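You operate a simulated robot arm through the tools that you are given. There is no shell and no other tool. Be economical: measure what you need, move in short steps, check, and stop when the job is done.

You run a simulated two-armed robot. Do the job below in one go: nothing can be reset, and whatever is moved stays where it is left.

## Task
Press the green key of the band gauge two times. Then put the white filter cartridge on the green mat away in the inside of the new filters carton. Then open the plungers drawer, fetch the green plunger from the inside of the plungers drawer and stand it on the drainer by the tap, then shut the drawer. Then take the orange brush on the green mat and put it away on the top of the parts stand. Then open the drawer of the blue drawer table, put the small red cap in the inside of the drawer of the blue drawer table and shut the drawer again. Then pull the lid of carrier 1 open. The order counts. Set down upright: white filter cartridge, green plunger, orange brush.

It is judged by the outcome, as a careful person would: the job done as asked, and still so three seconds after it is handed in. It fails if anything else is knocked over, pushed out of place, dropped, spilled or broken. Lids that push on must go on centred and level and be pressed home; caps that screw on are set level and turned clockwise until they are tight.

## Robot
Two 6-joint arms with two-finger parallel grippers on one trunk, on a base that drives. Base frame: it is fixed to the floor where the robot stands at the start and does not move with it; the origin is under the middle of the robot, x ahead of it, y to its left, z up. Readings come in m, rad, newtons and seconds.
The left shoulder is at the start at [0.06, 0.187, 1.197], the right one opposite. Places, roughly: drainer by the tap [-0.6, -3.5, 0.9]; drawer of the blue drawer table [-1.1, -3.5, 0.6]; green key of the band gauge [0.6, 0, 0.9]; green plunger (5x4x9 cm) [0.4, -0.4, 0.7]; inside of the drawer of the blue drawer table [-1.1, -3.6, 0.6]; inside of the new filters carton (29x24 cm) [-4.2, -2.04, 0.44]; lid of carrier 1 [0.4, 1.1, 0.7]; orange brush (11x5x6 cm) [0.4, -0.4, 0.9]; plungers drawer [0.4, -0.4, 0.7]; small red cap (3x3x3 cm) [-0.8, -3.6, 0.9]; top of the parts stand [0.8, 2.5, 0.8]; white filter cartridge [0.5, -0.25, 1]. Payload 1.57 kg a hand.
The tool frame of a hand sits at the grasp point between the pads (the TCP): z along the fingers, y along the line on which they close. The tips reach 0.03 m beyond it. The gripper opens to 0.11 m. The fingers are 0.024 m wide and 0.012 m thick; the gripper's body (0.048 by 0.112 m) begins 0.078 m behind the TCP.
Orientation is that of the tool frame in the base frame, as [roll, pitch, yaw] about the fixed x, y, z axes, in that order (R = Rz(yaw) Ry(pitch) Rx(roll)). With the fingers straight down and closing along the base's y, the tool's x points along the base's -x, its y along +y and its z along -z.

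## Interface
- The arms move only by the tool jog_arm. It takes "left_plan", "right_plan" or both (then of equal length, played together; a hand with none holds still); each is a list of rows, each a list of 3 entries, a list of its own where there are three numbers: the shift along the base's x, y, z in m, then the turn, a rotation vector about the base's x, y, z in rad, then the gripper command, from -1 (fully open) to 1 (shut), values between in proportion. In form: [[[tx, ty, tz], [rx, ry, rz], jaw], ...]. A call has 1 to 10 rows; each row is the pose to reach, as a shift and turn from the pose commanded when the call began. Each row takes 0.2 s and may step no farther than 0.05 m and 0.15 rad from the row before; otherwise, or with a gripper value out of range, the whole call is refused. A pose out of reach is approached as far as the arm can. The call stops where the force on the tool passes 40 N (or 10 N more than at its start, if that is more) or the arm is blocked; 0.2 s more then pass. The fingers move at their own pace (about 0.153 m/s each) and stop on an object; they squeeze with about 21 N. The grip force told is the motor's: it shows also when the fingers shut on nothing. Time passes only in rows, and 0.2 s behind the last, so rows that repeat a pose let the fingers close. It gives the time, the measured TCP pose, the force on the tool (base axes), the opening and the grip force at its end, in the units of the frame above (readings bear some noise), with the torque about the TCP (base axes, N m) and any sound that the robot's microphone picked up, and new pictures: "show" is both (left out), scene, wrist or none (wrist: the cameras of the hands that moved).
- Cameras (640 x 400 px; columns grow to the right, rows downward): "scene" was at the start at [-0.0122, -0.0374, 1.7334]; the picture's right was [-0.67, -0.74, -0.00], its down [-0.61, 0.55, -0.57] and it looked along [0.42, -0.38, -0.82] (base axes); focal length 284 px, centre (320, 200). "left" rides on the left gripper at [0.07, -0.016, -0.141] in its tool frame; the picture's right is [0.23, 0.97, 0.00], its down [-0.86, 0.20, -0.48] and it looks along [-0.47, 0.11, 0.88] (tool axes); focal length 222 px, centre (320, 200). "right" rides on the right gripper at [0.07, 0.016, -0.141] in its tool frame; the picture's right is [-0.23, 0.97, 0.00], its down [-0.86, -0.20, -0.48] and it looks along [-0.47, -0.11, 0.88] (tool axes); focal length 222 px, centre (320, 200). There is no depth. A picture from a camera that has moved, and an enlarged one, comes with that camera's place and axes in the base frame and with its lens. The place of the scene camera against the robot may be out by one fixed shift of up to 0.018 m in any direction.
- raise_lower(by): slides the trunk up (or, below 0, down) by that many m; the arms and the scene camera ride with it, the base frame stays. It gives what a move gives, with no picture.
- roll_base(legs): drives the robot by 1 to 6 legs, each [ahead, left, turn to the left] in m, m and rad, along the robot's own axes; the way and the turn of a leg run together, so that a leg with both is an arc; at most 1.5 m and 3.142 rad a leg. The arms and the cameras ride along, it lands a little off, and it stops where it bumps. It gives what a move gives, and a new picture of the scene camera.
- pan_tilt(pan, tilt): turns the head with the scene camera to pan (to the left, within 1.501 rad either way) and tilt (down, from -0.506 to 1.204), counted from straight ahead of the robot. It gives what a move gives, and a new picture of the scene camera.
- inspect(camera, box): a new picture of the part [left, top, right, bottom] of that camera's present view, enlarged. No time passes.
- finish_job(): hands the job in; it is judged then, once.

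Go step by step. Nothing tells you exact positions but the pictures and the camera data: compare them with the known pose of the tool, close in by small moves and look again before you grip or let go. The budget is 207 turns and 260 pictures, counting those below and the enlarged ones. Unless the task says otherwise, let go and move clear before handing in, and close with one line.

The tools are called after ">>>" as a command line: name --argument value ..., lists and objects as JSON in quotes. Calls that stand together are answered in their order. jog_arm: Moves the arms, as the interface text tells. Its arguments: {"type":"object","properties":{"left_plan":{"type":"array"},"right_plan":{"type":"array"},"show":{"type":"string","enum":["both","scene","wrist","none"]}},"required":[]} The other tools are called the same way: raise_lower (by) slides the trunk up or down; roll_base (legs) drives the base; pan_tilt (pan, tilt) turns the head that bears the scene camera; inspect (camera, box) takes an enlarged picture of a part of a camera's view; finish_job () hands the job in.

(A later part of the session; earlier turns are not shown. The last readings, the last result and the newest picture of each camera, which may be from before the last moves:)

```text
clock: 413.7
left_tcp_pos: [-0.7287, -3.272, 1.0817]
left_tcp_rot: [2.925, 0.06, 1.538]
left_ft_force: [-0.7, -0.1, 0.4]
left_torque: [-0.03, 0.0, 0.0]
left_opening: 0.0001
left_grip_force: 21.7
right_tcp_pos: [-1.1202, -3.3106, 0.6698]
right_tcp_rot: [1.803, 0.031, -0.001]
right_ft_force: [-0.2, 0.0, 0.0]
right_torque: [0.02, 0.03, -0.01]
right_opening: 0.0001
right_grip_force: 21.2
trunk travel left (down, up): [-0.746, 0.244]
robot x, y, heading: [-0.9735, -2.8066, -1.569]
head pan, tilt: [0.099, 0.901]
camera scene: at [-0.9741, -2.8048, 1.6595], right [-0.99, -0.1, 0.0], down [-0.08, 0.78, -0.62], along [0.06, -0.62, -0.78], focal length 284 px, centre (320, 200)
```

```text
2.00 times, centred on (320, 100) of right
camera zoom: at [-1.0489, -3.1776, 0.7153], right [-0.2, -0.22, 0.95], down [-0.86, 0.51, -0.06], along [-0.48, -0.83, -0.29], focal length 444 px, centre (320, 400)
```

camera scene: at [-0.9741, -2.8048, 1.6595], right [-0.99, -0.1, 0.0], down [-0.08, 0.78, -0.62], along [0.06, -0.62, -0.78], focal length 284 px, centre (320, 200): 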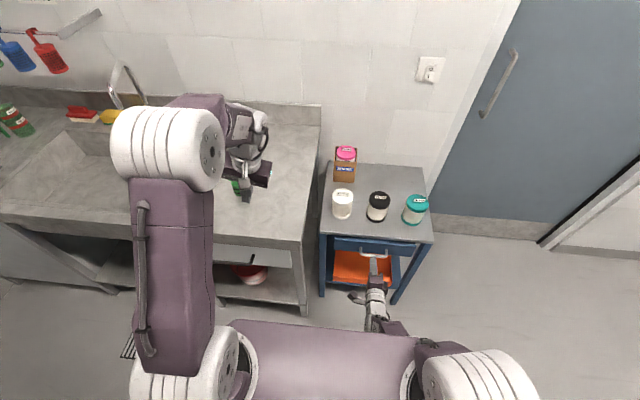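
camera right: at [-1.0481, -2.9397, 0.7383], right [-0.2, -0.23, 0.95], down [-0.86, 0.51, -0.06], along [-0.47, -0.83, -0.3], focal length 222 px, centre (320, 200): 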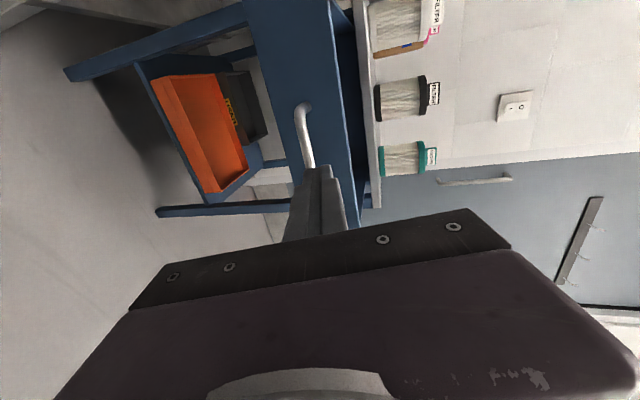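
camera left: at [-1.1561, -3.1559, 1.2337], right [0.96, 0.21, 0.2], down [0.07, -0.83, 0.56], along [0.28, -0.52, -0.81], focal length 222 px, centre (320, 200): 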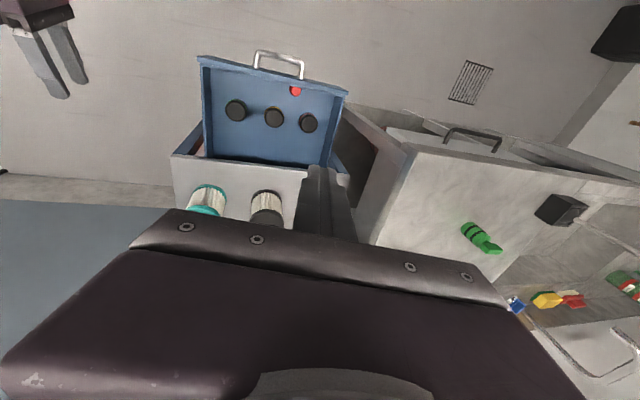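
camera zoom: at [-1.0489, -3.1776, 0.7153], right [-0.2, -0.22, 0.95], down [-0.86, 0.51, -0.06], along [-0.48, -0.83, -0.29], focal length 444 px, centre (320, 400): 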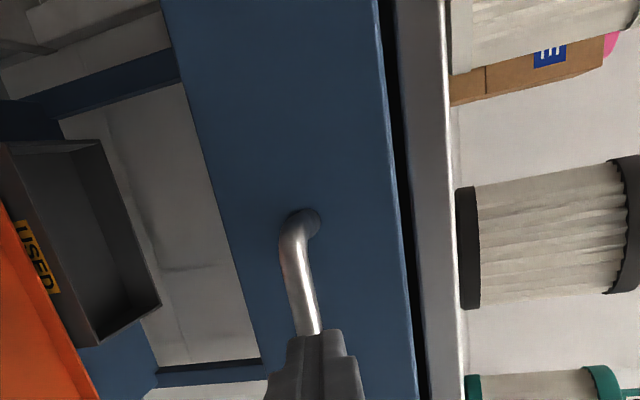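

>>> roll_base --legs '[[0.02, 0, 0]]'

>>> inspect --camera "right" --box '[160, 0, 480, 200]'

```text
clock: 414.5
left_tcp_pos: [-0.7283, -3.2924, 1.0807]
left_tcp_rot: [2.925, 0.058, 1.54]
left_ft_force: [-1.0, 0.2, -0.4]
left_torque: [-0.01, -0.02, -0.03]
left_opening: 0.0001
left_grip_force: 20.9
right_tcp_pos: [-1.1191, -3.3307, 0.6686]
right_tcp_rot: [1.805, 0.03, -0.002]
right_ft_force: [0.9, -0.3, 0.0]
right_torque: [-0.02, -0.01, 0.01]
right_opening: 0.0001
right_grip_force: 20.9
trunk travel left (down, up): [-0.746, 0.244]
robot x, y, heading: [-0.9769, -2.8262, -1.571]
head pan, tilt: [0.099, 0.901]
camera scene: at [-0.9739, -2.8262, 1.6595], right [-0.99, -0.1, 0.0], down [-0.08, 0.78, -0.62], along [0.06, -0.62, -0.78], focal length 284 px, centre (320, 200)
```

scene: 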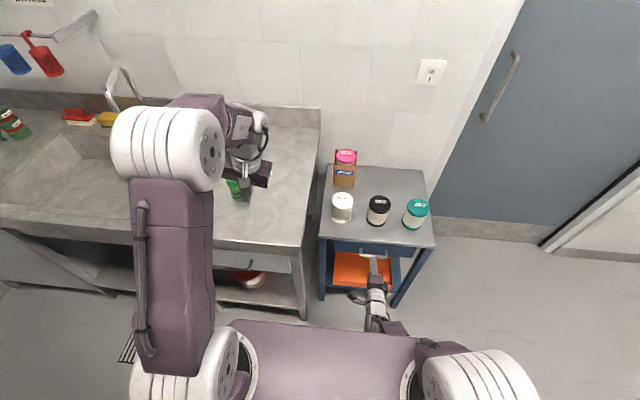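

```text
2.00 times, centred on (320, 100) of right
camera zoom: at [-1.0488, -3.1983, 0.7149], right [-0.2, -0.22, 0.95], down [-0.86, 0.51, -0.06], along [-0.48, -0.83, -0.29], focal length 444 px, centre (320, 400)
```

zoom: 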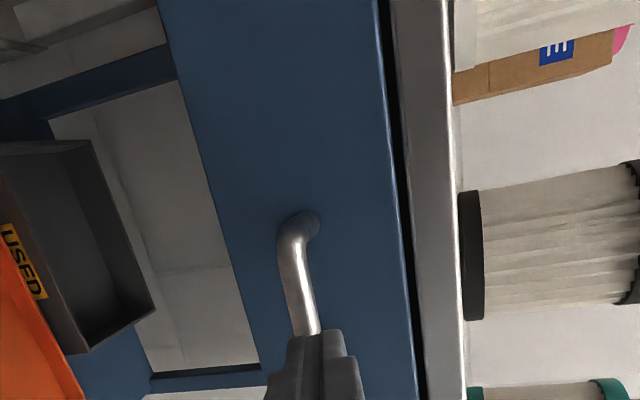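

>>> roll_base --legs '[[0.015, 0, 0]]'

>>> inspect --camera "right" --box '[160, 0, 480, 200]'

```text
clock: 415.3
left_tcp_pos: [-0.7287, -3.3035, 1.0798]
left_tcp_rot: [2.925, 0.057, 1.538]
left_ft_force: [-0.3, -0.3, 0.1]
left_torque: [0.0, 0.02, -0.01]
left_opening: 0.0
left_grip_force: 21.1
right_tcp_pos: [-1.1194, -3.3379, 0.6676]
right_tcp_rot: [1.8, 0.034, -0.001]
right_ft_force: [0.0, 11.2, 8.3]
right_torque: [-0.16, -0.1, 0.15]
right_opening: 0.0001
right_grip_force: 21.4
trunk travel left (down, up): [-0.746, 0.244]
robot x, y, heading: [-0.975, -2.8365, -1.572]
head pan, tilt: [0.099, 0.901]
stopped in leg 1: the force on the tool passed its limit (the readings are from after the stop); the commanded pose is now the measured one
camera scene: at [-0.9732, -2.8367, 1.6595], right [-0.99, -0.1, 0.0], down [-0.08, 0.78, -0.62], along [0.06, -0.62, -0.78], focal length 284 px, centre (320, 200)
```

scene: 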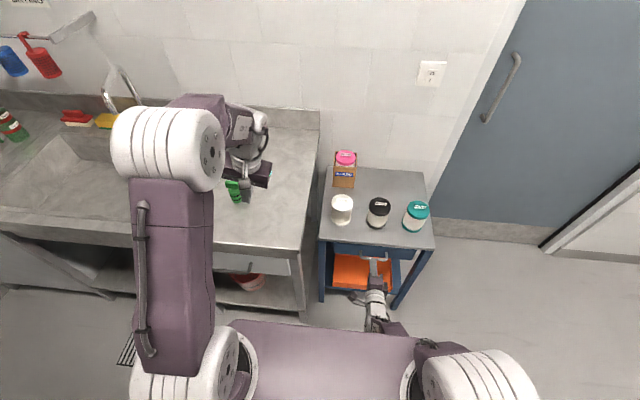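

```text
2.00 times, centred on (320, 100) of right
camera zoom: at [-1.049, -3.2054, 0.7137], right [-0.2, -0.22, 0.95], down [-0.86, 0.51, -0.06], along [-0.48, -0.83, -0.29], focal length 444 px, centre (320, 400)
```

zoom: 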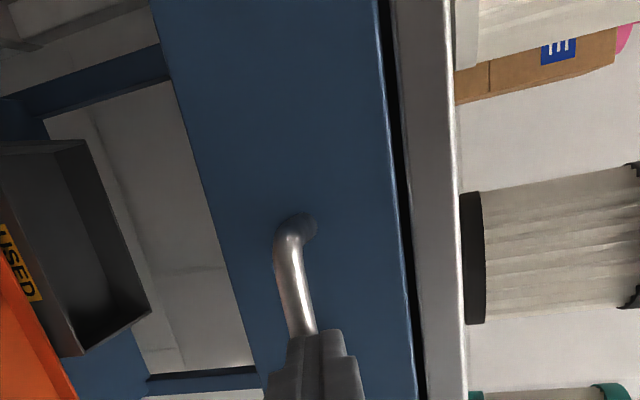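

Shut tight. I back off and drive towards carrier 1 on the left bench.

>>> roll_base --legs '[[-0.22, 0, 0], [0, 0.45, 0], [-0.3, 0, 0], [0, 0, 1.571], [0, 1.5, 0], [0, 1.5, 0]]'

>>> pan_tilt --pan 0.3 --tilt 0.6

```text
clock: 439.2
left_tcp_pos: [-0.1825, 0.9877, 1.0803]
left_tcp_rot: [2.927, 0.056, 3.13]
left_ft_force: [0.3, 0.2, 0.2]
left_torque: [0.0, 0.0, -0.03]
left_opening: 0.0
left_grip_force: 20.8
right_tcp_pos: [-0.1407, 0.5978, 0.6659]
right_tcp_rot: [1.804, 0.03, 1.592]
right_ft_force: [-0.4, 0.7, 0.9]
right_torque: [0.03, 0.01, 0.0]
right_opening: 0.0002
right_grip_force: 21.2
trunk travel left (down, up): [-0.746, 0.244]
robot x, y, heading: [-0.6464, 0.7325, 0.024]
head pan, tilt: [0.099, 0.901]
camera scene: at [-0.6369, 0.7498, 1.6594], right [0.12, -0.99, 0.0], down [-0.78, -0.09, -0.62], along [0.62, 0.07, -0.78], focal length 284 px, centre (320, 200)
```

scene: 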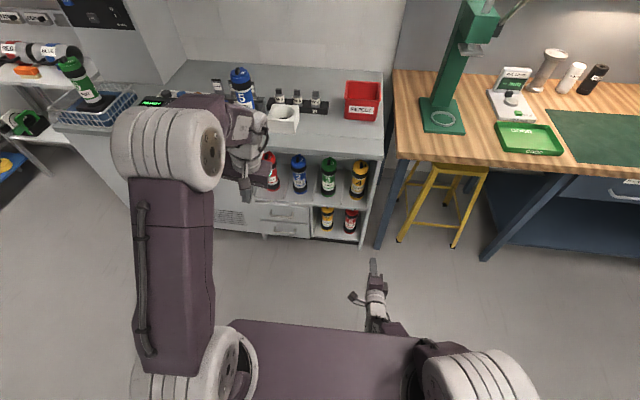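

```text
clock: 440.0
left_tcp_pos: [-0.182, 0.9877, 1.0794]
left_tcp_rot: [2.926, 0.056, 3.128]
left_ft_force: [-0.1, 0.1, -0.8]
left_torque: [0.0, -0.01, -0.01]
left_opening: 0.0
left_grip_force: 21.2
right_tcp_pos: [-0.1401, 0.5983, 0.6667]
right_tcp_rot: [1.805, 0.031, 1.592]
right_ft_force: [0.6, 0.2, 0.3]
right_torque: [-0.01, -0.04, 0.02]
right_opening: 0.0
right_grip_force: 20.7
trunk travel left (down, up): [-0.746, 0.244]
robot x, y, heading: [-0.6434, 0.7314, 0.022]
head pan, tilt: [0.3, 0.6]
camera scene: at [-0.628, 0.7686, 1.6842], right [0.32, -0.95, 0.0], down [-0.54, -0.18, -0.82], along [0.78, 0.26, -0.57], focal length 284 px, centre (320, 200)
```

scene: 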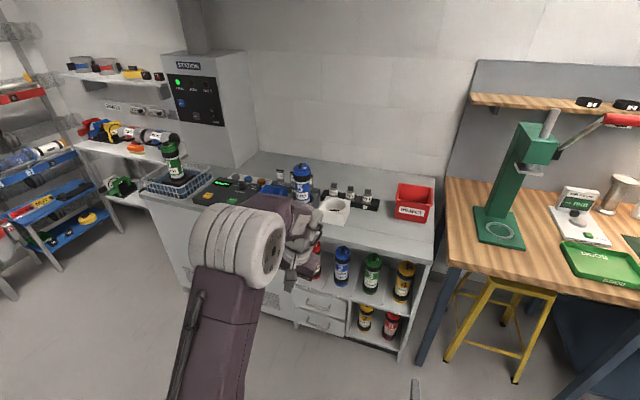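

>>> inspect --camera "scene" --box '[270, 180, 450, 350]'

```text
2.35 times, centred on (360, 265) of scene
camera zoom: at [-0.628, 0.7686, 1.6842], right [0.32, -0.95, 0.0], down [-0.54, -0.18, -0.82], along [0.78, 0.26, -0.57], focal length 669 px, centre (226, 47)
```

zoom: 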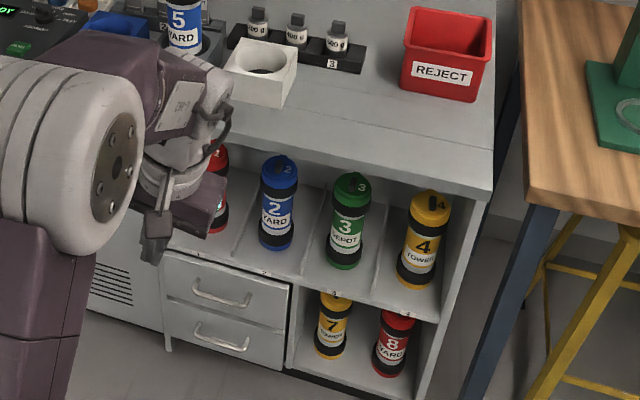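

Carrier 1 (red) is hidden by my left hand. I shift left to see it.

>>> roll_base --legs '[[0.1, 0.5, -0.022]]'

>>> pan_tilt --pan -0.1 --tilt 0.7

>>> inspect --camera "scene" --box '[260, 120, 460, 270]'

```text
clock: 442.9
left_tcp_pos: [-0.084, 1.4747, 1.0801]
left_tcp_rot: [2.926, 0.056, 3.114]
left_ft_force: [-1.1, 0.7, 0.5]
left_torque: [0.01, 0.0, 0.02]
left_opening: 0.0001
left_grip_force: 20.5
right_tcp_pos: [-0.0471, 1.0839, 0.6663]
right_tcp_rot: [1.805, 0.031, 1.577]
right_ft_force: [0.4, -0.1, 0.4]
right_torque: [0.0, 0.0, 0.03]
right_opening: 0.0
right_grip_force: 20.4
trunk travel left (down, up): [-0.746, 0.244]
robot x, y, heading: [-0.5527, 1.2234, 0.005]
head pan, tilt: [0.3, 0.6]
camera scene: at [-0.5332, 1.2622, 1.6842], right [0.3, -0.95, 0.0], down [-0.54, -0.17, -0.83], along [0.79, 0.25, -0.56], focal length 284 px, centre (320, 200)
```

scene: 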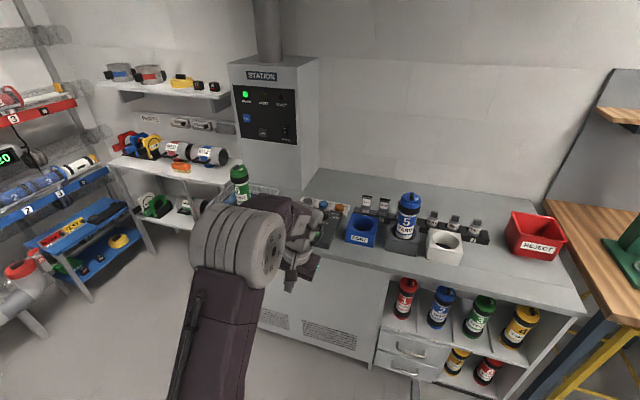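

```text
clock: 443.8
left_tcp_pos: [-0.0839, 1.4749, 1.0802]
left_tcp_rot: [2.926, 0.056, 3.113]
left_ft_force: [0.0, 0.7, -0.2]
left_torque: [0.01, 0.0, -0.05]
left_opening: 0.0
left_grip_force: 21.0
right_tcp_pos: [-0.0467, 1.0839, 0.667]
right_tcp_rot: [1.807, 0.031, 1.577]
right_ft_force: [0.5, 0.8, 0.2]
right_torque: [0.0, 0.02, 0.04]
right_opening: 0.0003
right_grip_force: 20.5
trunk travel left (down, up): [-0.746, 0.244]
robot x, y, heading: [-0.5511, 1.2234, 0.005]
head pan, tilt: [-0.099, 0.7]
camera scene: at [-0.5328, 1.228, 1.6756], right [-0.09, -1.0, 0.0], down [-0.64, 0.06, -0.77], along [0.76, -0.07, -0.64], focal length 284 px, centre (320, 200)
```

scene: 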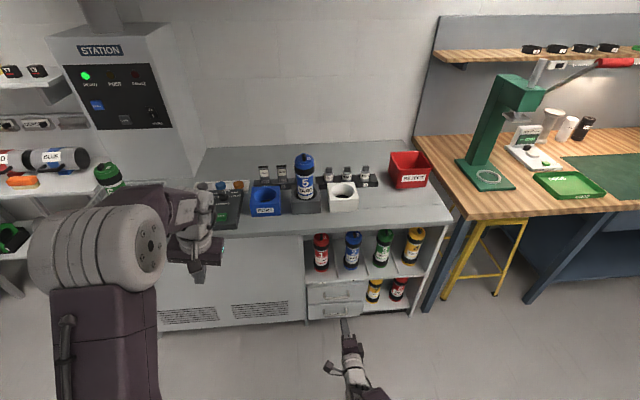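

```text
2.67 times, centred on (360, 195) of scene
camera zoom: at [-0.5328, 1.228, 1.6756], right [-0.09, -1.0, 0.0], down [-0.64, 0.06, -0.77], along [0.76, -0.07, -0.64], focal length 758 px, centre (213, 213)
```

zoom: 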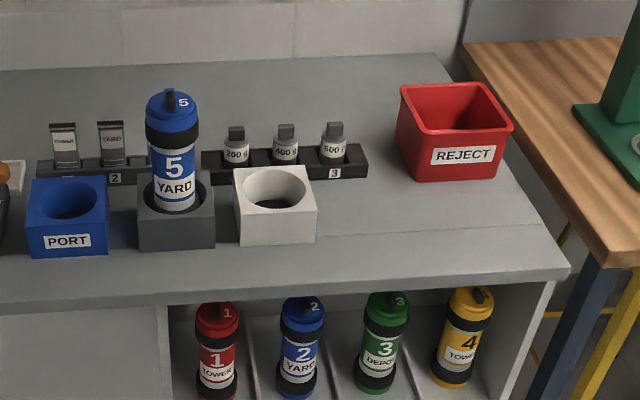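

>>> inspect --camera "scene" --box '[300, 225, 370, 275]'

>>> inspect --camera "scene" --box '[280, 145, 340, 190]'

>>> inspect --camera "right" --box '[0, 0, 640, 400]'

```text
8.00 times, centred on (335, 250) of scene
camera zoom: at [-0.5328, 1.228, 1.6756], right [-0.09, -1.0, 0.0], down [-0.64, 0.06, -0.77], along [0.76, -0.07, -0.64], focal length 2273 px, centre (200, -200)
```

zoom: 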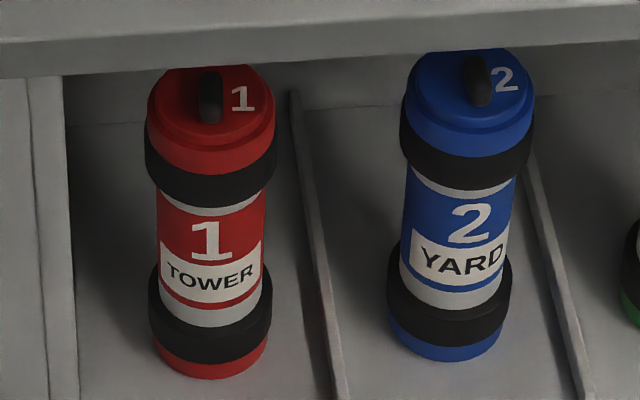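

```text
8.89 times, centred on (310, 168) of scene
camera zoom: at [-0.5328, 1.228, 1.6756], right [-0.09, -1.0, 0.0], down [-0.64, 0.06, -0.77], along [0.76, -0.07, -0.64], focal length 2526 px, centre (409, 489)
```

zoom: 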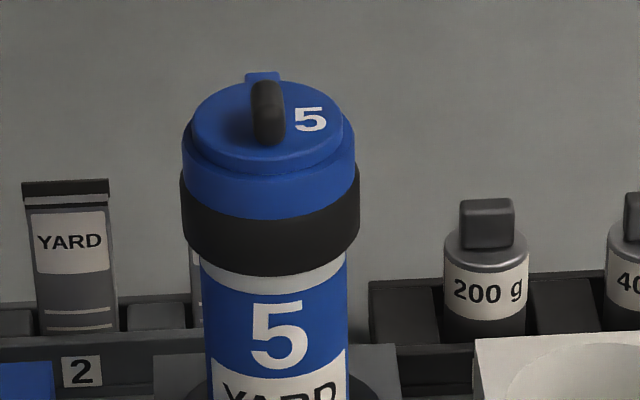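

```text
1.00 times, centred on (320, 200) of right
camera zoom: at [-0.1818, 1.1532, 0.7129], right [0.23, -0.2, 0.95], down [-0.51, -0.86, -0.06], along [0.83, -0.47, -0.29], focal length 222 px, centre (320, 200)
```

zoom: 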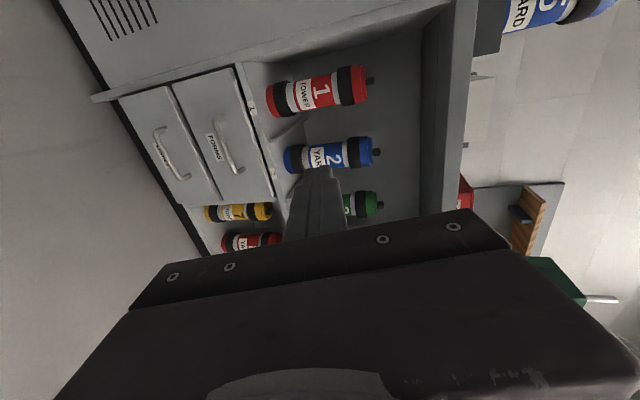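

Lid 1 has a hinge at the back and a black pull fin at about [0.36, 1.13, 0.70]. I roll the right hand so that its jaws close sideways, raising it relative to the shoulder.

>>> jog_arm --right_plan '[[[0, -0.01, 0.025], [-0.15, 0, 0], 1], [[0.0, -0.02, 0.05], [-0.3, 0, 0], 0.5], [[0.0, -0.03, 0.075], [-0.45, 0, 0], 0.5], [[0.0, -0.04, 0.1], [-0.6, 0, 0], 0.5], [[0.0, -0.05, 0.125], [-0.75, 0, 0], 0.5], [[0.01, -0.06, 0.15], [-0.9, 0, 0], 0.5], [[0.02, -0.07, 0.175], [-1.05, 0, 0], 0.5], [[0.03, -0.08, 0.2], [-1.2, 0, 0], 0.5], [[0.04, -0.09, 0.225], [-1.35, 0, 0], 0.5], [[0.05, -0.1, 0.25], [-1.5, 0, 0], 0.5]]' --show "both"

```text
clock: 446.0
left_tcp_pos: [-0.0828, 1.4741, 1.0793]
left_tcp_rot: [2.925, 0.056, 3.114]
left_ft_force: [0.8, -1.1, 0.0]
left_torque: [-0.01, -0.01, 0.03]
left_opening: 0.0
left_grip_force: 20.9
right_tcp_pos: [-0.0459, 0.9989, 0.6674]
right_tcp_rot: [2.965, 1.329, 2.731]
right_ft_force: [-0.2, -0.2, 0.0]
right_torque: [0.04, -0.03, -0.02]
right_opening: 0.0275
right_grip_force: 0.0
right hand out of reach, approached as far as the arm can: row 1, 2, 3, 4, 5, 6, 7, 8, 9, 10
trunk travel left (down, up): [-0.746, 0.244]
robot x, y, heading: [-0.5529, 1.2246, 0.007]
head pan, tilt: [-0.099, 0.7]
camera scene: at [-0.5328, 1.2279, 1.6756], right [-0.09, -1.0, 0.0], down [-0.64, 0.06, -0.76], along [0.76, -0.07, -0.64], focal length 284 px, centre (320, 200)
camera right: at [-0.1911, 1.0516, 0.6335], right [0.28, 0.92, 0.26], down [-0.31, -0.17, 0.93], along [0.91, -0.34, 0.24], focal length 222 px, centre (320, 200)
```

scene: 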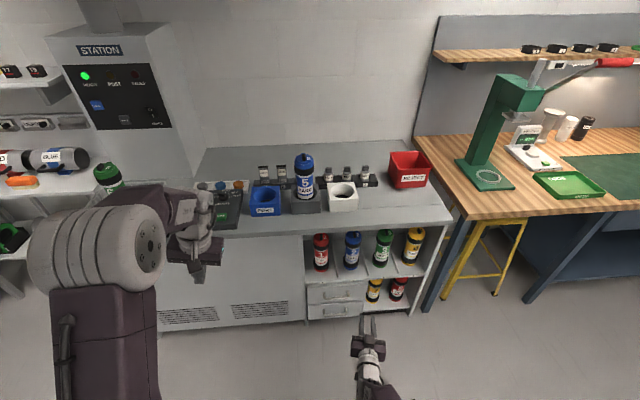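
right: 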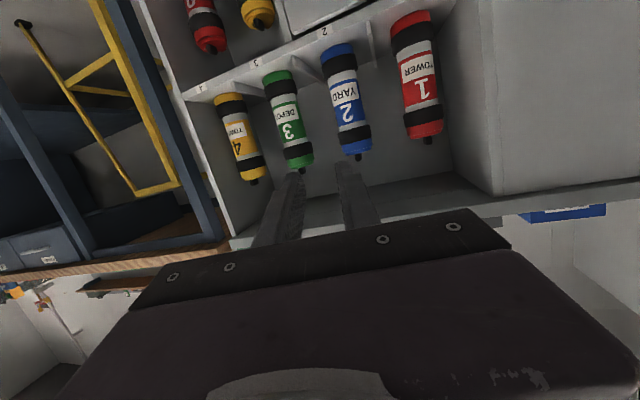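

Nearly there: pointing forward, jaws sideways. I correct the yaw and open the jaws moderately.

>>> jog_arm --right_plan '[[[0, 0, 0], [0, 0, 0.12], 0.3], [[0, 0, 0], [0, 0, 0.235], 0.3]]' --show "none"

>>> raise_lower --by 0.04

>>> roll_base --legs '[[0.2, 0.13, -0.007]]'

>>> inspect --camera "right" --box '[0, 0, 640, 400]'

```text
clock: 446.6
left_tcp_pos: [-0.0847, 1.4733, 1.0803]
left_tcp_rot: [2.925, 0.056, 3.114]
left_ft_force: [-0.4, 0.5, -0.2]
left_torque: [-0.02, 0.0, 0.01]
left_opening: 0.0001
left_grip_force: 21.4
right_tcp_pos: [-0.043, 0.9987, 0.6675]
right_tcp_rot: [2.956, 1.328, 2.957]
right_ft_force: [-0.2, 0.2, -0.3]
right_torque: [0.01, -0.01, 0.01]
right_opening: 0.0385
right_grip_force: 0.0
right hand out of reach, approached as far as the arm can: row 1
trunk travel left (down, up): [-0.746, 0.244]
robot x, y, heading: [-0.553, 1.2258, 0.003]
head pan, tilt: [-0.099, 0.7]
```

```text
clock: 447.4
left_tcp_pos: [-0.0843, 1.4751, 1.12]
left_tcp_rot: [2.925, 0.055, 3.114]
left_ft_force: [0.8, -0.2, -0.2]
left_torque: [0.02, 0.0, -0.04]
left_opening: 0.0
left_grip_force: 21.1
right_tcp_pos: [-0.0429, 0.9976, 0.7077]
right_tcp_rot: [2.955, 1.327, 2.956]
right_ft_force: [-0.5, 0.2, -0.1]
right_torque: [0.01, 0.02, -0.01]
right_opening: 0.0385
right_grip_force: 0.1
trunk travel left (down, up): [-0.786, 0.204]
robot x, y, heading: [-0.5524, 1.2254, 0.009]
head pan, tilt: [-0.099, 0.7]
```

```text
clock: 449.2
left_tcp_pos: [0.1168, 1.6002, 1.1197]
left_tcp_rot: [2.924, 0.057, 3.107]
left_ft_force: [0.5, 0.1, 0.5]
left_torque: [0.0, -0.03, 0.02]
left_opening: 0.0
left_grip_force: 20.7
right_tcp_pos: [0.1539, 1.1231, 0.7067]
right_tcp_rot: [2.952, 1.33, 2.947]
right_ft_force: [0.4, -0.1, -0.4]
right_torque: [0.01, 0.02, 0.0]
right_opening: 0.0384
right_grip_force: 0.1
trunk travel left (down, up): [-0.786, 0.204]
robot x, y, heading: [-0.352, 1.3591, -0.002]
head pan, tilt: [-0.099, 0.7]
camera scene: at [-0.3344, 1.3565, 1.7156], right [-0.1, -0.99, 0.0], down [-0.64, 0.07, -0.77], along [0.76, -0.08, -0.64], focal length 284 px, centre (320, 200)
```

scene: 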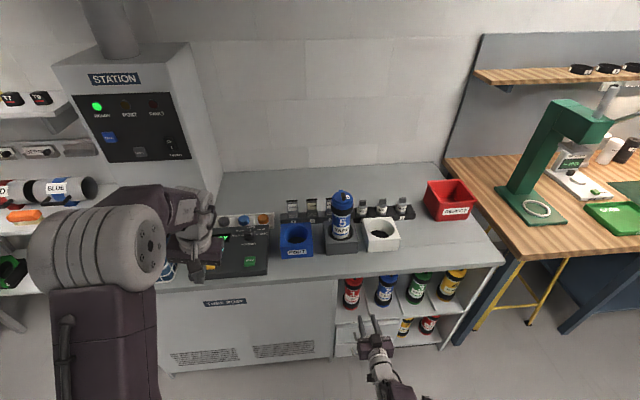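

```text
1.00 times, centred on (320, 200) of right
camera zoom: at [0.0002, 1.1417, 0.6736], right [0.07, 0.96, 0.26], down [-0.27, -0.24, 0.93], along [0.96, -0.13, 0.24], focal length 222 px, centre (320, 200)
```

zoom: 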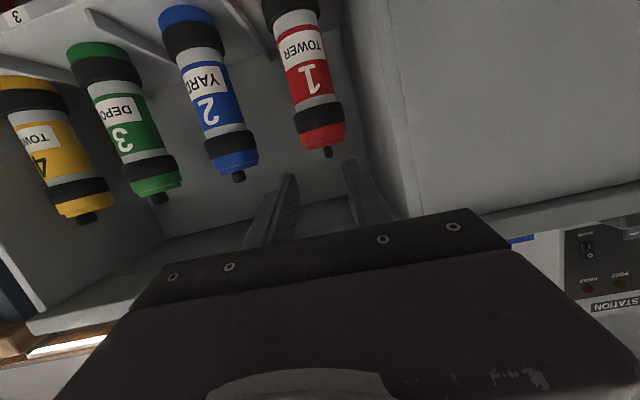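

Fin 1 at about [0.365, 1.127, 0.691]. I drive closer and check.

>>> roll_base --legs '[[0.15, 0.004, 0.002]]'

>>> inspect --camera "right" --box '[160, 50, 480, 250]'

```text
clock: 450.6
left_tcp_pos: [0.2644, 1.6062, 1.12]
left_tcp_rot: [2.925, 0.057, 3.108]
left_ft_force: [-0.7, -0.1, 0.7]
left_torque: [0.02, 0.0, 0.01]
left_opening: 0.0
left_grip_force: 21.1
right_tcp_pos: [0.3038, 1.1286, 0.7079]
right_tcp_rot: [2.955, 1.327, 2.95]
right_ft_force: [0.0, -0.4, -0.2]
right_torque: [-0.02, 0.01, -0.03]
right_opening: 0.0384
right_grip_force: 0.1
trunk travel left (down, up): [-0.786, 0.204]
robot x, y, heading: [-0.2, 1.3601, -0.001]
head pan, tilt: [-0.099, 0.7]
camera scene: at [-0.1861, 1.3612, 1.7156], right [-0.1, -1.0, 0.0], down [-0.64, 0.06, -0.77], along [0.76, -0.08, -0.64], focal length 284 px, centre (320, 200)
```

scene: 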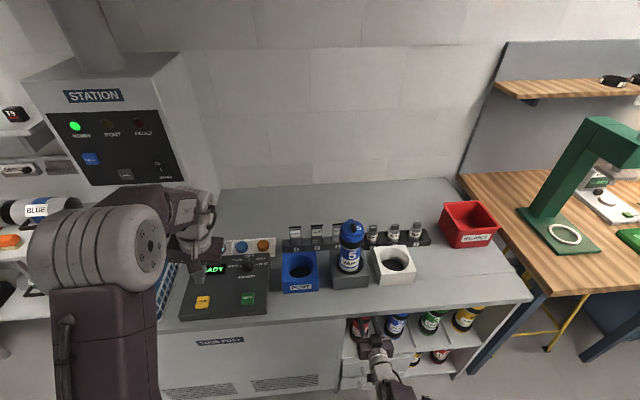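

```text
2.00 times, centred on (320, 150) of right
camera zoom: at [0.1499, 1.1471, 0.6739], right [0.06, 0.96, 0.26], down [-0.27, -0.24, 0.93], along [0.96, -0.13, 0.24], focal length 444 px, centre (320, 300)
```

zoom: 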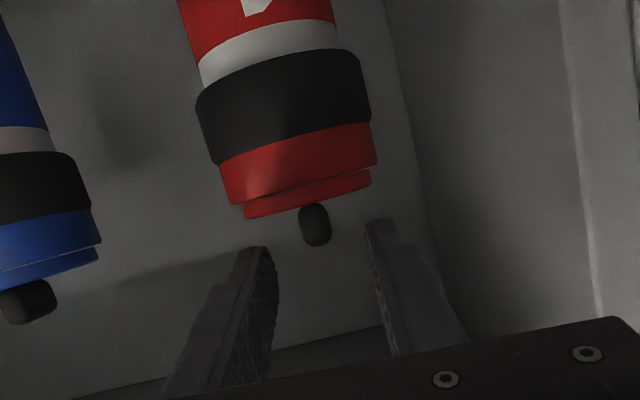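

Fin is centred between the fingers. I move in the last 5 cm and pinch it.

>>> roll_base --legs '[[0.05, -0.003, 0]]'

>>> inspect --camera "right" --box '[160, 50, 480, 250]'

```text
clock: 451.5
left_tcp_pos: [0.3114, 1.6031, 1.1227]
left_tcp_rot: [2.924, 0.057, 3.107]
left_ft_force: [0.1, -0.5, -0.2]
left_torque: [-0.01, -0.04, 0.0]
left_opening: 0.0001
left_grip_force: 20.6
right_tcp_pos: [0.3516, 1.1276, 0.7077]
right_tcp_rot: [2.954, 1.333, 2.95]
right_ft_force: [-1.1, -0.6, -0.2]
right_torque: [0.03, -0.03, 0.04]
right_opening: 0.0385
right_grip_force: 0.2
trunk travel left (down, up): [-0.786, 0.204]
robot x, y, heading: [-0.1573, 1.3568, 0.001]
head pan, tilt: [-0.099, 0.7]
camera scene: at [-0.1408, 1.3586, 1.7157], right [-0.1, -1.0, 0.0], down [-0.64, 0.06, -0.77], along [0.76, -0.08, -0.64], focal length 284 px, centre (320, 200)
```

scene: 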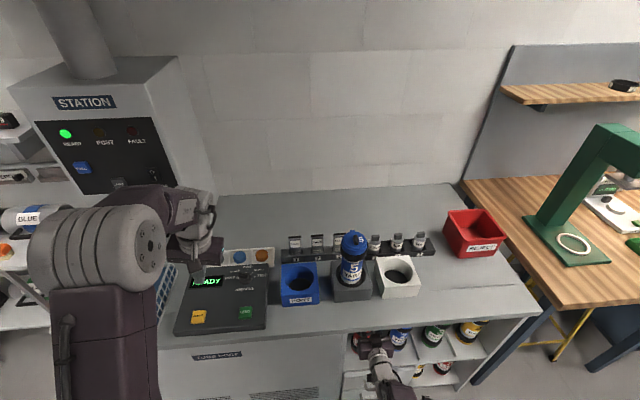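

```text
2.00 times, centred on (320, 150) of right
camera zoom: at [0.1977, 1.1444, 0.6748], right [0.06, 0.96, 0.26], down [-0.27, -0.24, 0.93], along [0.96, -0.13, 0.24], focal length 444 px, centre (320, 300)
```

zoom: 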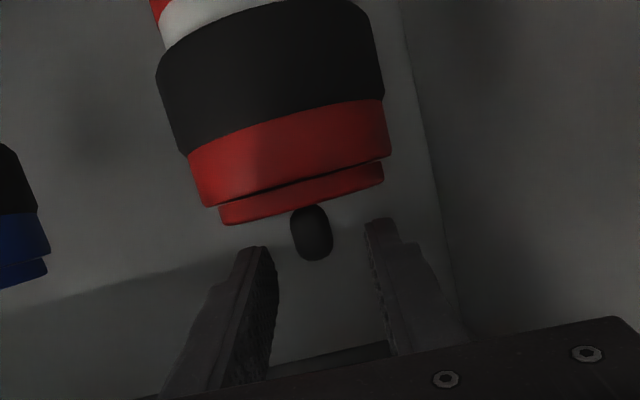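

The fin is right at the grasp point; I lower 7 mm for a better bite and close.

>>> raise_lower --by -0.007

>>> jog_arm --right_plan '[[[0, 0, 0], [0, 0, 0], 0.7], [[0, 0, 0], [0, 0, 0], 1], [[0, 0, 0], [0, 0, 0], 1]]' --show "wrist"

```text
clock: 452.1
left_tcp_pos: [0.3135, 1.6025, 1.1133]
left_tcp_rot: [2.925, 0.059, 3.109]
left_ft_force: [-0.2, 0.3, 0.1]
left_torque: [-0.03, 0.02, 0.02]
left_opening: 0.0001
left_grip_force: 20.9
right_tcp_pos: [0.3531, 1.1249, 0.7006]
right_tcp_rot: [2.955, 1.328, 2.951]
right_ft_force: [0.5, -0.1, 1.1]
right_torque: [-0.03, -0.03, 0.04]
right_opening: 0.0385
right_grip_force: 0.0
trunk travel left (down, up): [-0.779, 0.211]
robot x, y, heading: [-0.1551, 1.3533, 0.003]
head pan, tilt: [-0.099, 0.7]
```

```text
clock: 452.9
left_tcp_pos: [0.3156, 1.6036, 1.1132]
left_tcp_rot: [2.925, 0.055, 3.109]
left_ft_force: [-0.7, -0.1, 0.0]
left_torque: [-0.01, 0.01, -0.01]
left_opening: 0.0001
left_grip_force: 21.3
right_tcp_pos: [0.3528, 1.1255, 0.7006]
right_tcp_rot: [2.957, 1.328, 2.95]
right_ft_force: [-0.5, -0.8, 3.1]
right_torque: [-0.34, 0.1, -0.02]
right_opening: 0.0137
right_grip_force: 20.7
trunk travel left (down, up): [-0.779, 0.211]
robot x, y, heading: [-0.1537, 1.3553, -0.0]
head pan, tilt: [-0.099, 0.7]
camera right: at [0.1998, 1.1444, 0.6665], right [0.06, 0.96, 0.26], down [-0.26, -0.24, 0.93], along [0.96, -0.13, 0.24], focal length 222 px, centre (320, 200)
```

right: 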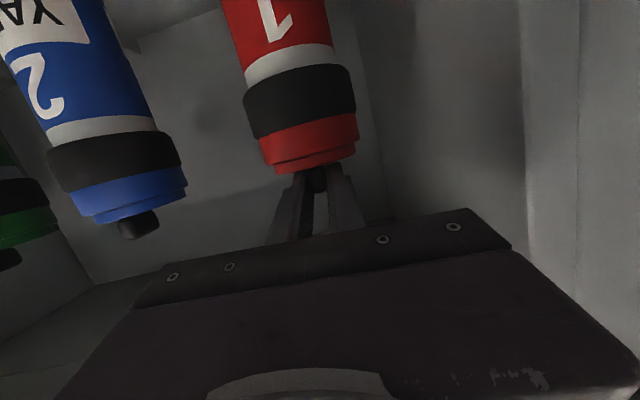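

Fin pinched. I try the first part of the opening arc: up and slightly back, following with the pitch.

>>> jog_arm --right_plan '[[[0.002, 0, 0.006], [0, 0.1, 0], 1], [[0.006, 0, 0.011], [0, 0.2, 0], 1], [[0.012, 0, 0.015], [0, 0.3, 0], 1]]' --show "wrist"

```text
clock: 453.2
left_tcp_pos: [0.3148, 1.6032, 1.1143]
left_tcp_rot: [2.926, 0.059, 3.108]
left_ft_force: [-0.3, -0.7, -0.1]
left_torque: [0.04, 0.02, -0.01]
left_opening: 0.0
left_grip_force: 20.7
right_tcp_pos: [0.3588, 1.1262, 0.7]
right_tcp_rot: [2.991, 1.309, 2.986]
right_ft_force: [-4.0, -1.4, 14.3]
right_torque: [-0.57, 0.14, -0.05]
right_opening: 0.0138
right_grip_force: 21.2
right hand out of reach, approached as far as the arm can: row 1
trunk travel left (down, up): [-0.779, 0.211]
robot x, y, heading: [-0.1535, 1.3559, -0.0]
head pan, tilt: [-0.099, 0.7]
stopped in row 1 (right hand): the force on the tool passed its limit (the readings are from after the stop); the commanded pose is now the measured one
camera right: at [0.205, 1.144, 0.6693], right [0.07, 0.96, 0.26], down [-0.25, -0.23, 0.94], along [0.97, -0.13, 0.22], focal length 222 px, centre (320, 200)
```

right: 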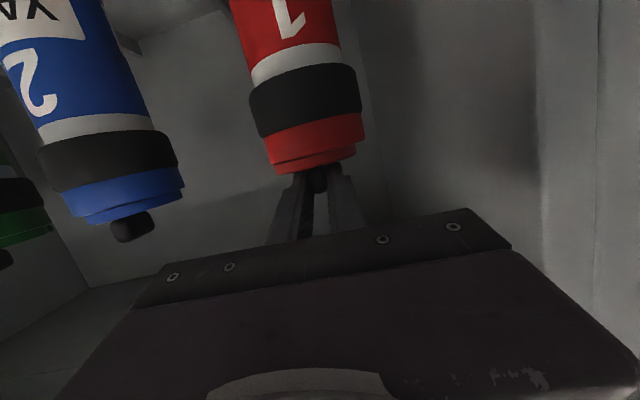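

The arm can't rise in this posture; I use the trunk for the upward pull.

>>> raise_lower --by 0.012

>>> inspect --camera "right" --box '[160, 50, 480, 250]'

```text
clock: 453.9
left_tcp_pos: [0.3159, 1.6022, 1.1254]
left_tcp_rot: [2.925, 0.056, 3.109]
left_ft_force: [0.4, 0.2, -0.3]
left_torque: [0.0, -0.02, -0.03]
left_opening: 0.0
left_grip_force: 21.1
right_tcp_pos: [0.359, 1.1261, 0.7086]
right_tcp_rot: [2.987, 1.3, 2.984]
right_ft_force: [1.4, -0.5, -3.4]
right_torque: [0.0, 0.07, 0.01]
right_opening: 0.0136
right_grip_force: 21.1
trunk travel left (down, up): [-0.791, 0.199]
robot x, y, heading: [-0.1531, 1.355, 0.005]
head pan, tilt: [-0.099, 0.7]
```

```text
2.00 times, centred on (320, 150) of right
camera zoom: at [0.2039, 1.144, 0.6787], right [0.07, 0.96, 0.26], down [-0.24, -0.24, 0.94], along [0.97, -0.13, 0.21], focal length 444 px, centre (320, 300)
```

zoom: 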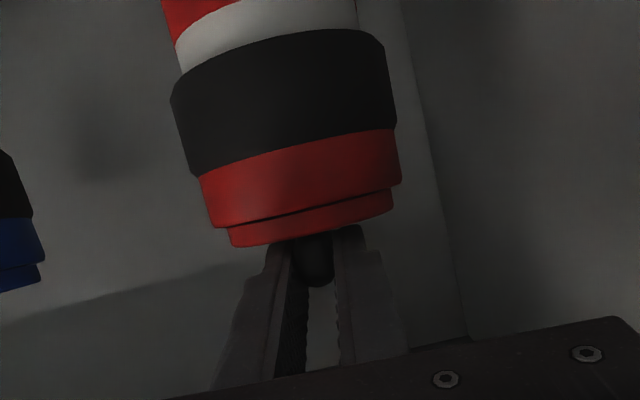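

Lifting rigidly raises the whole carrier since my grip holds the lid level. I set it back down, release, and back out to change the arm's posture.

>>> raise_lower --by -0.011

>>> jog_arm --right_plan '[[[0, 0, 0], [0, 0, 0], 0.5], [[0, 0, 0], [0, 0, 0], 0.3]]' --show "none"

>>> raise_lower --by 0.006

>>> roll_base --legs '[[-0.3, 0, 0]]'

>>> pan_tilt --pan -0.5 --tilt 1.15

```text
clock: 454.4
left_tcp_pos: [0.3148, 1.6044, 1.115]
left_tcp_rot: [2.927, 0.058, 3.109]
left_ft_force: [-0.3, -0.8, 0.3]
left_torque: [0.06, 0.02, 0.0]
left_opening: 0.0002
left_grip_force: 21.3
right_tcp_pos: [0.3595, 1.1262, 0.7008]
right_tcp_rot: [2.991, 1.307, 2.986]
right_ft_force: [-1.0, 1.8, 13.0]
right_torque: [-0.24, -0.23, 0.02]
right_opening: 0.0134
right_grip_force: 21.5
trunk travel left (down, up): [-0.78, 0.21]
robot x, y, heading: [-0.1548, 1.356, -0.001]
head pan, tilt: [-0.099, 0.7]
```

```text
clock: 455.0
left_tcp_pos: [0.3134, 1.6046, 1.1146]
left_tcp_rot: [2.927, 0.057, 3.108]
left_ft_force: [-0.1, 0.5, 0.0]
left_torque: [-0.03, 0.01, 0.03]
left_opening: 0.0002
left_grip_force: 21.1
right_tcp_pos: [0.3593, 1.127, 0.7008]
right_tcp_rot: [2.991, 1.308, 2.988]
right_ft_force: [-0.5, 2.6, 20.5]
right_torque: [-0.03, -0.56, 0.19]
right_opening: 0.0322
right_grip_force: 0.0
trunk travel left (down, up): [-0.78, 0.21]
robot x, y, heading: [-0.1503, 1.3554, -0.002]
head pan, tilt: [-0.099, 0.7]
```

```text
clock: 455.6
left_tcp_pos: [0.315, 1.6032, 1.1201]
left_tcp_rot: [2.925, 0.056, 3.108]
left_ft_force: [0.5, -0.2, -0.3]
left_torque: [0.0, -0.02, 0.0]
left_opening: 0.0
left_grip_force: 21.1
right_tcp_pos: [0.3577, 1.1262, 0.7014]
right_tcp_rot: [2.989, 1.294, 2.983]
right_ft_force: [-0.5, -0.3, 1.8]
right_torque: [-0.02, -0.02, 0.03]
right_opening: 0.0378
right_grip_force: 0.0
trunk travel left (down, up): [-0.786, 0.204]
robot x, y, heading: [-0.1549, 1.3565, 0.004]
head pan, tilt: [-0.099, 0.7]
```

```text
clock: 457.6
left_tcp_pos: [0.0272, 1.6028, 1.12]
left_tcp_rot: [2.925, 0.055, 3.108]
left_ft_force: [0.1, 0.0, 0.0]
left_torque: [0.01, -0.01, 0.0]
left_opening: 0.0001
left_grip_force: 20.6
right_tcp_pos: [0.07, 1.1252, 0.7034]
right_tcp_rot: [2.989, 1.301, 2.985]
right_ft_force: [-1.0, 0.3, -0.8]
right_torque: [-0.01, 0.01, 0.0]
right_opening: 0.0383
right_grip_force: 0.1
trunk travel left (down, up): [-0.786, 0.204]
robot x, y, heading: [-0.4432, 1.3587, 0.006]
head pan, tilt: [-0.099, 0.7]
camera scene: at [-0.4226, 1.3578, 1.7156], right [-0.1, -1.0, 0.0], down [-0.64, 0.06, -0.76], along [0.76, -0.07, -0.64], focal length 284 px, centre (320, 200)
```

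scene: 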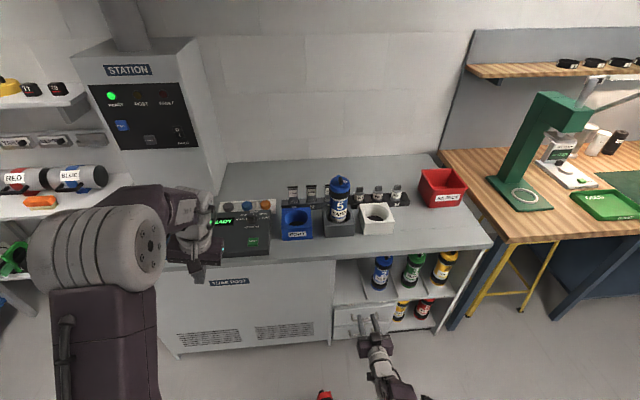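

```text
clock: 458.5
left_tcp_pos: [0.0262, 1.6024, 1.1198]
left_tcp_rot: [2.926, 0.055, 3.108]
left_ft_force: [0.5, 0.7, -0.2]
left_torque: [0.0, -0.01, -0.01]
left_opening: 0.0
left_grip_force: 20.9
right_tcp_pos: [0.0697, 1.1259, 0.7036]
right_tcp_rot: [2.987, 1.3, 2.985]
right_ft_force: [-0.8, 0.8, 0.0]
right_torque: [0.01, -0.01, 0.03]
right_opening: 0.0382
right_grip_force: 0.1
trunk travel left (down, up): [-0.786, 0.204]
robot x, y, heading: [-0.4424, 1.3535, 0.005]
head pan, tilt: [-0.499, 1.15]
camera scene: at [-0.4559, 1.3378, 1.6826], right [-0.48, -0.88, 0.0], down [-0.8, 0.43, -0.41], along [0.36, -0.19, -0.91], focal length 284 px, centre (320, 200)
```

scene: 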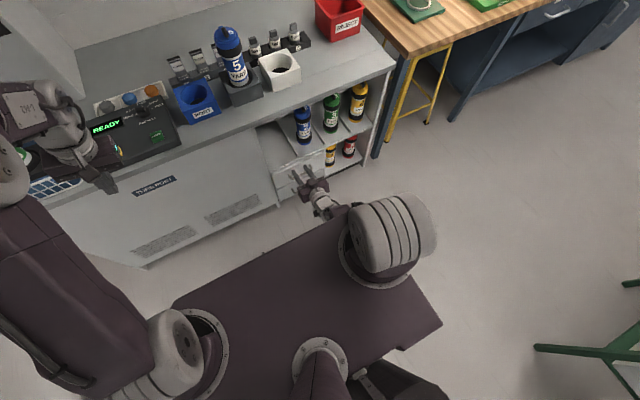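

Carrier 1 is not visible on the shelf and something red shows near my base; I must look.

>>> pan_tilt --pan 0.0 --tilt 1.0

>>> inspect --camera "right" --box '[0, 0, 640, 400]'

```text
clock: 459.4
left_tcp_pos: [0.0263, 1.6023, 1.1189]
left_tcp_rot: [2.926, 0.056, 3.109]
left_ft_force: [0.0, 0.1, 0.3]
left_torque: [-0.02, -0.02, 0.02]
left_opening: 0.0001
left_grip_force: 21.2
right_tcp_pos: [0.0709, 1.1261, 0.7046]
right_tcp_rot: [2.988, 1.3, 2.984]
right_ft_force: [0.2, 0.1, 0.8]
right_torque: [0.02, -0.02, 0.01]
right_opening: 0.0385
right_grip_force: 0.0
trunk travel left (down, up): [-0.786, 0.204]
robot x, y, heading: [-0.4388, 1.3566, -0.0]
head pan, tilt: [0.0, 1.0]
camera scene: at [-0.4392, 1.3661, 1.6922], right [0.0, -1.0, 0.0], down [-0.84, 0.0, -0.54], along [0.54, 0.0, -0.84], focal length 284 px, centre (320, 200)
```

scene: 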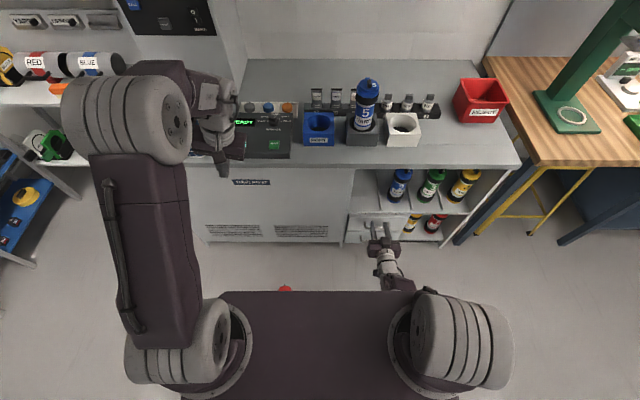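

```text
1.00 times, centred on (320, 200) of right
camera zoom: at [-0.0853, 1.1438, 0.6745], right [0.07, 0.96, 0.26], down [-0.24, -0.24, 0.94], along [0.97, -0.13, 0.21], focal length 222 px, centre (320, 200)
```

zoom: 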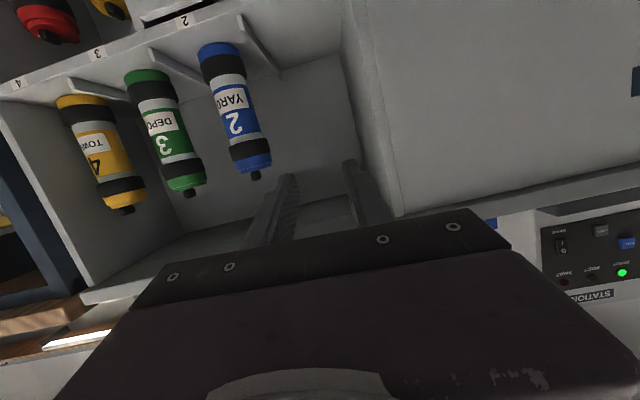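

Carrier 1 came off the shelf with my fingers and fell to the floor. I back away to see its state and try to recover.

>>> roll_base --legs '[[-0.28, 0, 0]]'

>>> inspect --camera "scene" --box '[240, 180, 400, 300]'

```text
clock: 461.4
left_tcp_pos: [-0.2544, 1.6001, 1.1192]
left_tcp_rot: [2.925, 0.055, 3.103]
left_ft_force: [-0.6, 1.0, -0.7]
left_torque: [0.0, 0.02, 0.01]
left_opening: 0.0
left_grip_force: 21.4
right_tcp_pos: [-0.214, 1.1238, 0.7029]
right_tcp_rot: [2.987, 1.3, 2.981]
right_ft_force: [0.1, -0.1, -0.5]
right_torque: [-0.03, 0.02, 0.03]
right_opening: 0.0386
right_grip_force: 0.1
trunk travel left (down, up): [-0.786, 0.204]
robot x, y, heading: [-0.7301, 1.3525, -0.009]
head pan, tilt: [0.0, 1.0]
camera scene: at [-0.7207, 1.3663, 1.6922], right [0.0, -1.0, 0.0], down [-0.84, 0.0, -0.54], along [0.54, 0.0, -0.84], focal length 284 px, centre (320, 200)
```

scene: 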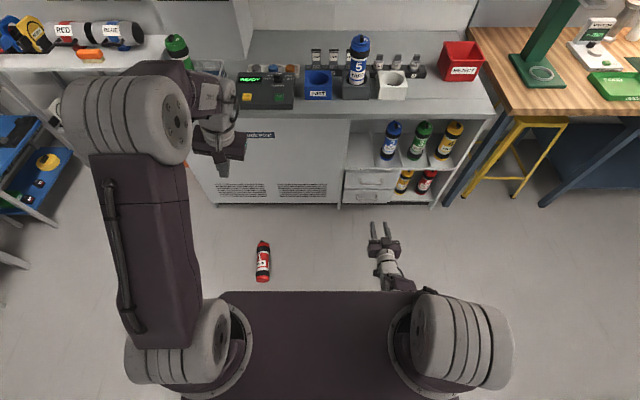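

```text
3.33 times, centred on (320, 240) of scene
camera zoom: at [-0.7207, 1.3663, 1.6922], right [0.0, -1.0, 0.0], down [-0.84, 0.0, -0.54], along [0.54, 0.0, -0.84], focal length 947 px, centre (320, 67)
```

zoom: 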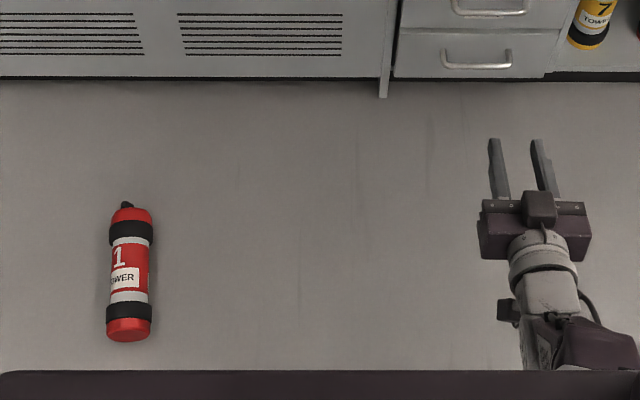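

It lies with lid closed, fin end away from me. To pick it from the floor I need the trunk low, so first I try to unfold the right arm upward.

>>> jog_arm --right_plan '[[[0.04, 0, 0.01], [0, 0, 0], 0.3], [[0.08, 0, 0.02], [0, 0, 0], 0.3], [[0.12, 0, 0.03], [0, 0, 0], 0.3], [[0.16, 0, 0.05], [0, 0, 0], 0.3], [[0.2, 0, 0.07], [0, 0, 0], 0.3], [[0.23, 0, 0.1], [0, 0, 0], 0.3], [[0.24, 0, 0.14], [0, 0, 0], 0.3], [[0.24, 0, 0.18], [0, 0, 0], 0.3], [[0.24, 0, 0.22], [0, 0, 0], 0.3], [[0.24, 0, 0.26], [0, 0, 0], 0.3]]' --show "none"

```text
clock: 463.6
left_tcp_pos: [-0.2568, 1.6006, 1.1197]
left_tcp_rot: [2.923, 0.055, 3.106]
left_ft_force: [0.4, 0.5, -0.7]
left_torque: [0.0, -0.02, 0.01]
left_opening: 0.0
left_grip_force: 21.1
right_tcp_pos: [0.0242, 1.1208, 0.9621]
right_tcp_rot: [2.989, 1.3, 2.978]
right_ft_force: [0.2, 0.0, 0.6]
right_torque: [0.01, 0.03, 0.02]
right_opening: 0.0387
right_grip_force: 0.0
right hand out of reach, approached as far as the arm can: row 1, 2, 3, 4, 5, 6, 7, 8
trunk travel left (down, up): [-0.786, 0.204]
robot x, y, heading: [-0.7272, 1.3581, -0.001]
head pan, tilt: [0.0, 1.0]
```

The right arm unfolded. I bring it up and back into a normal vertical pose, and centre the left hand too.

>>> jog_arm --right_plan '[[[-0.02, 0, 0.03], [0, 0.13, 0], 0.3], [[-0.05, 0, 0.06], [0, 0.26, 0], 0.3], [[-0.08, 0, 0.09], [0, 0.39, 0], 0.3], [[-0.11, 0, 0.12], [0, 0.52, 0], 0.3], [[-0.14, 0, 0.15], [0, 0.65, 0], 0.3], [[-0.17, -0.01, 0.18], [0, 0.78, 0], 0.3], [[-0.2, -0.02, 0.2], [0, 0.91, 0], 0.3], [[-0.23, -0.03, 0.22], [0, 1.04, 0], 0.3], [[-0.26, -0.04, 0.24], [0, 1.17, 0], 0.3], [[-0.29, -0.05, 0.25], [0, 1.3, 0], 0.3]]' --left_plan '[[[0.03, -0.01, 0], [0, 0, 0], 1], [[0.06, -0.03, 0], [0, 0, 0], 1], [[0.09, -0.05, 0], [-0.05, 0, 0], 1], [[0.11, -0.08, 0], [-0.1, 0, 0], 1], [[0.12, -0.11, 0], [-0.15, 0, 0], 0.5], [[0.12, -0.14, 0], [-0.2, 0, 0], 0], [[0.12, -0.16, 0], [-0.2, 0, 0], -0.5], [[0.12, -0.18, 0], [-0.2, 0, 0], -0.8], [[0.12, -0.18, 0], [-0.2, 0, 0], -0.8], [[0.12, -0.18, 0], [-0.2, 0, 0], -0.8]]' --show "scene"

```text
clock: 465.8
left_tcp_pos: [-0.1894, 1.4309, 1.0819]
left_tcp_rot: [2.945, 0.142, 3.108]
left_ft_force: [0.9, 1.3, 0.3]
left_torque: [-0.02, 0.02, 0.02]
left_opening: 0.0991
left_grip_force: 0.1
left hand out of reach, approached as far as the arm can: row 1, 2, 3, 4, 5, 6, 7, 8, 9, 10
right_tcp_pos: [-0.2752, 1.0616, 1.1706]
right_tcp_rot: [2.981, 0.201, 3.092]
right_ft_force: [0.0, 0.5, 0.0]
right_torque: [-0.01, 0.0, 0.0]
right_opening: 0.0382
right_grip_force: 0.0
right hand out of reach, approached as far as the arm can: row 5, 6, 7, 8, 9, 10
trunk travel left (down, up): [-0.786, 0.204]
robot x, y, heading: [-0.7282, 1.3533, -0.001]
head pan, tilt: [0.0, 1.0]
camera scene: at [-0.7224, 1.3658, 1.6922], right [0.0, -1.0, 0.0], down [-0.84, 0.0, -0.54], along [0.54, 0.0, -0.84], focal length 284 px, centre (320, 200)
```

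scene: 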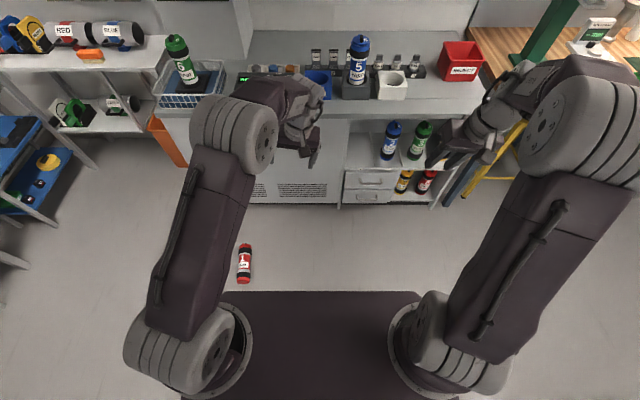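

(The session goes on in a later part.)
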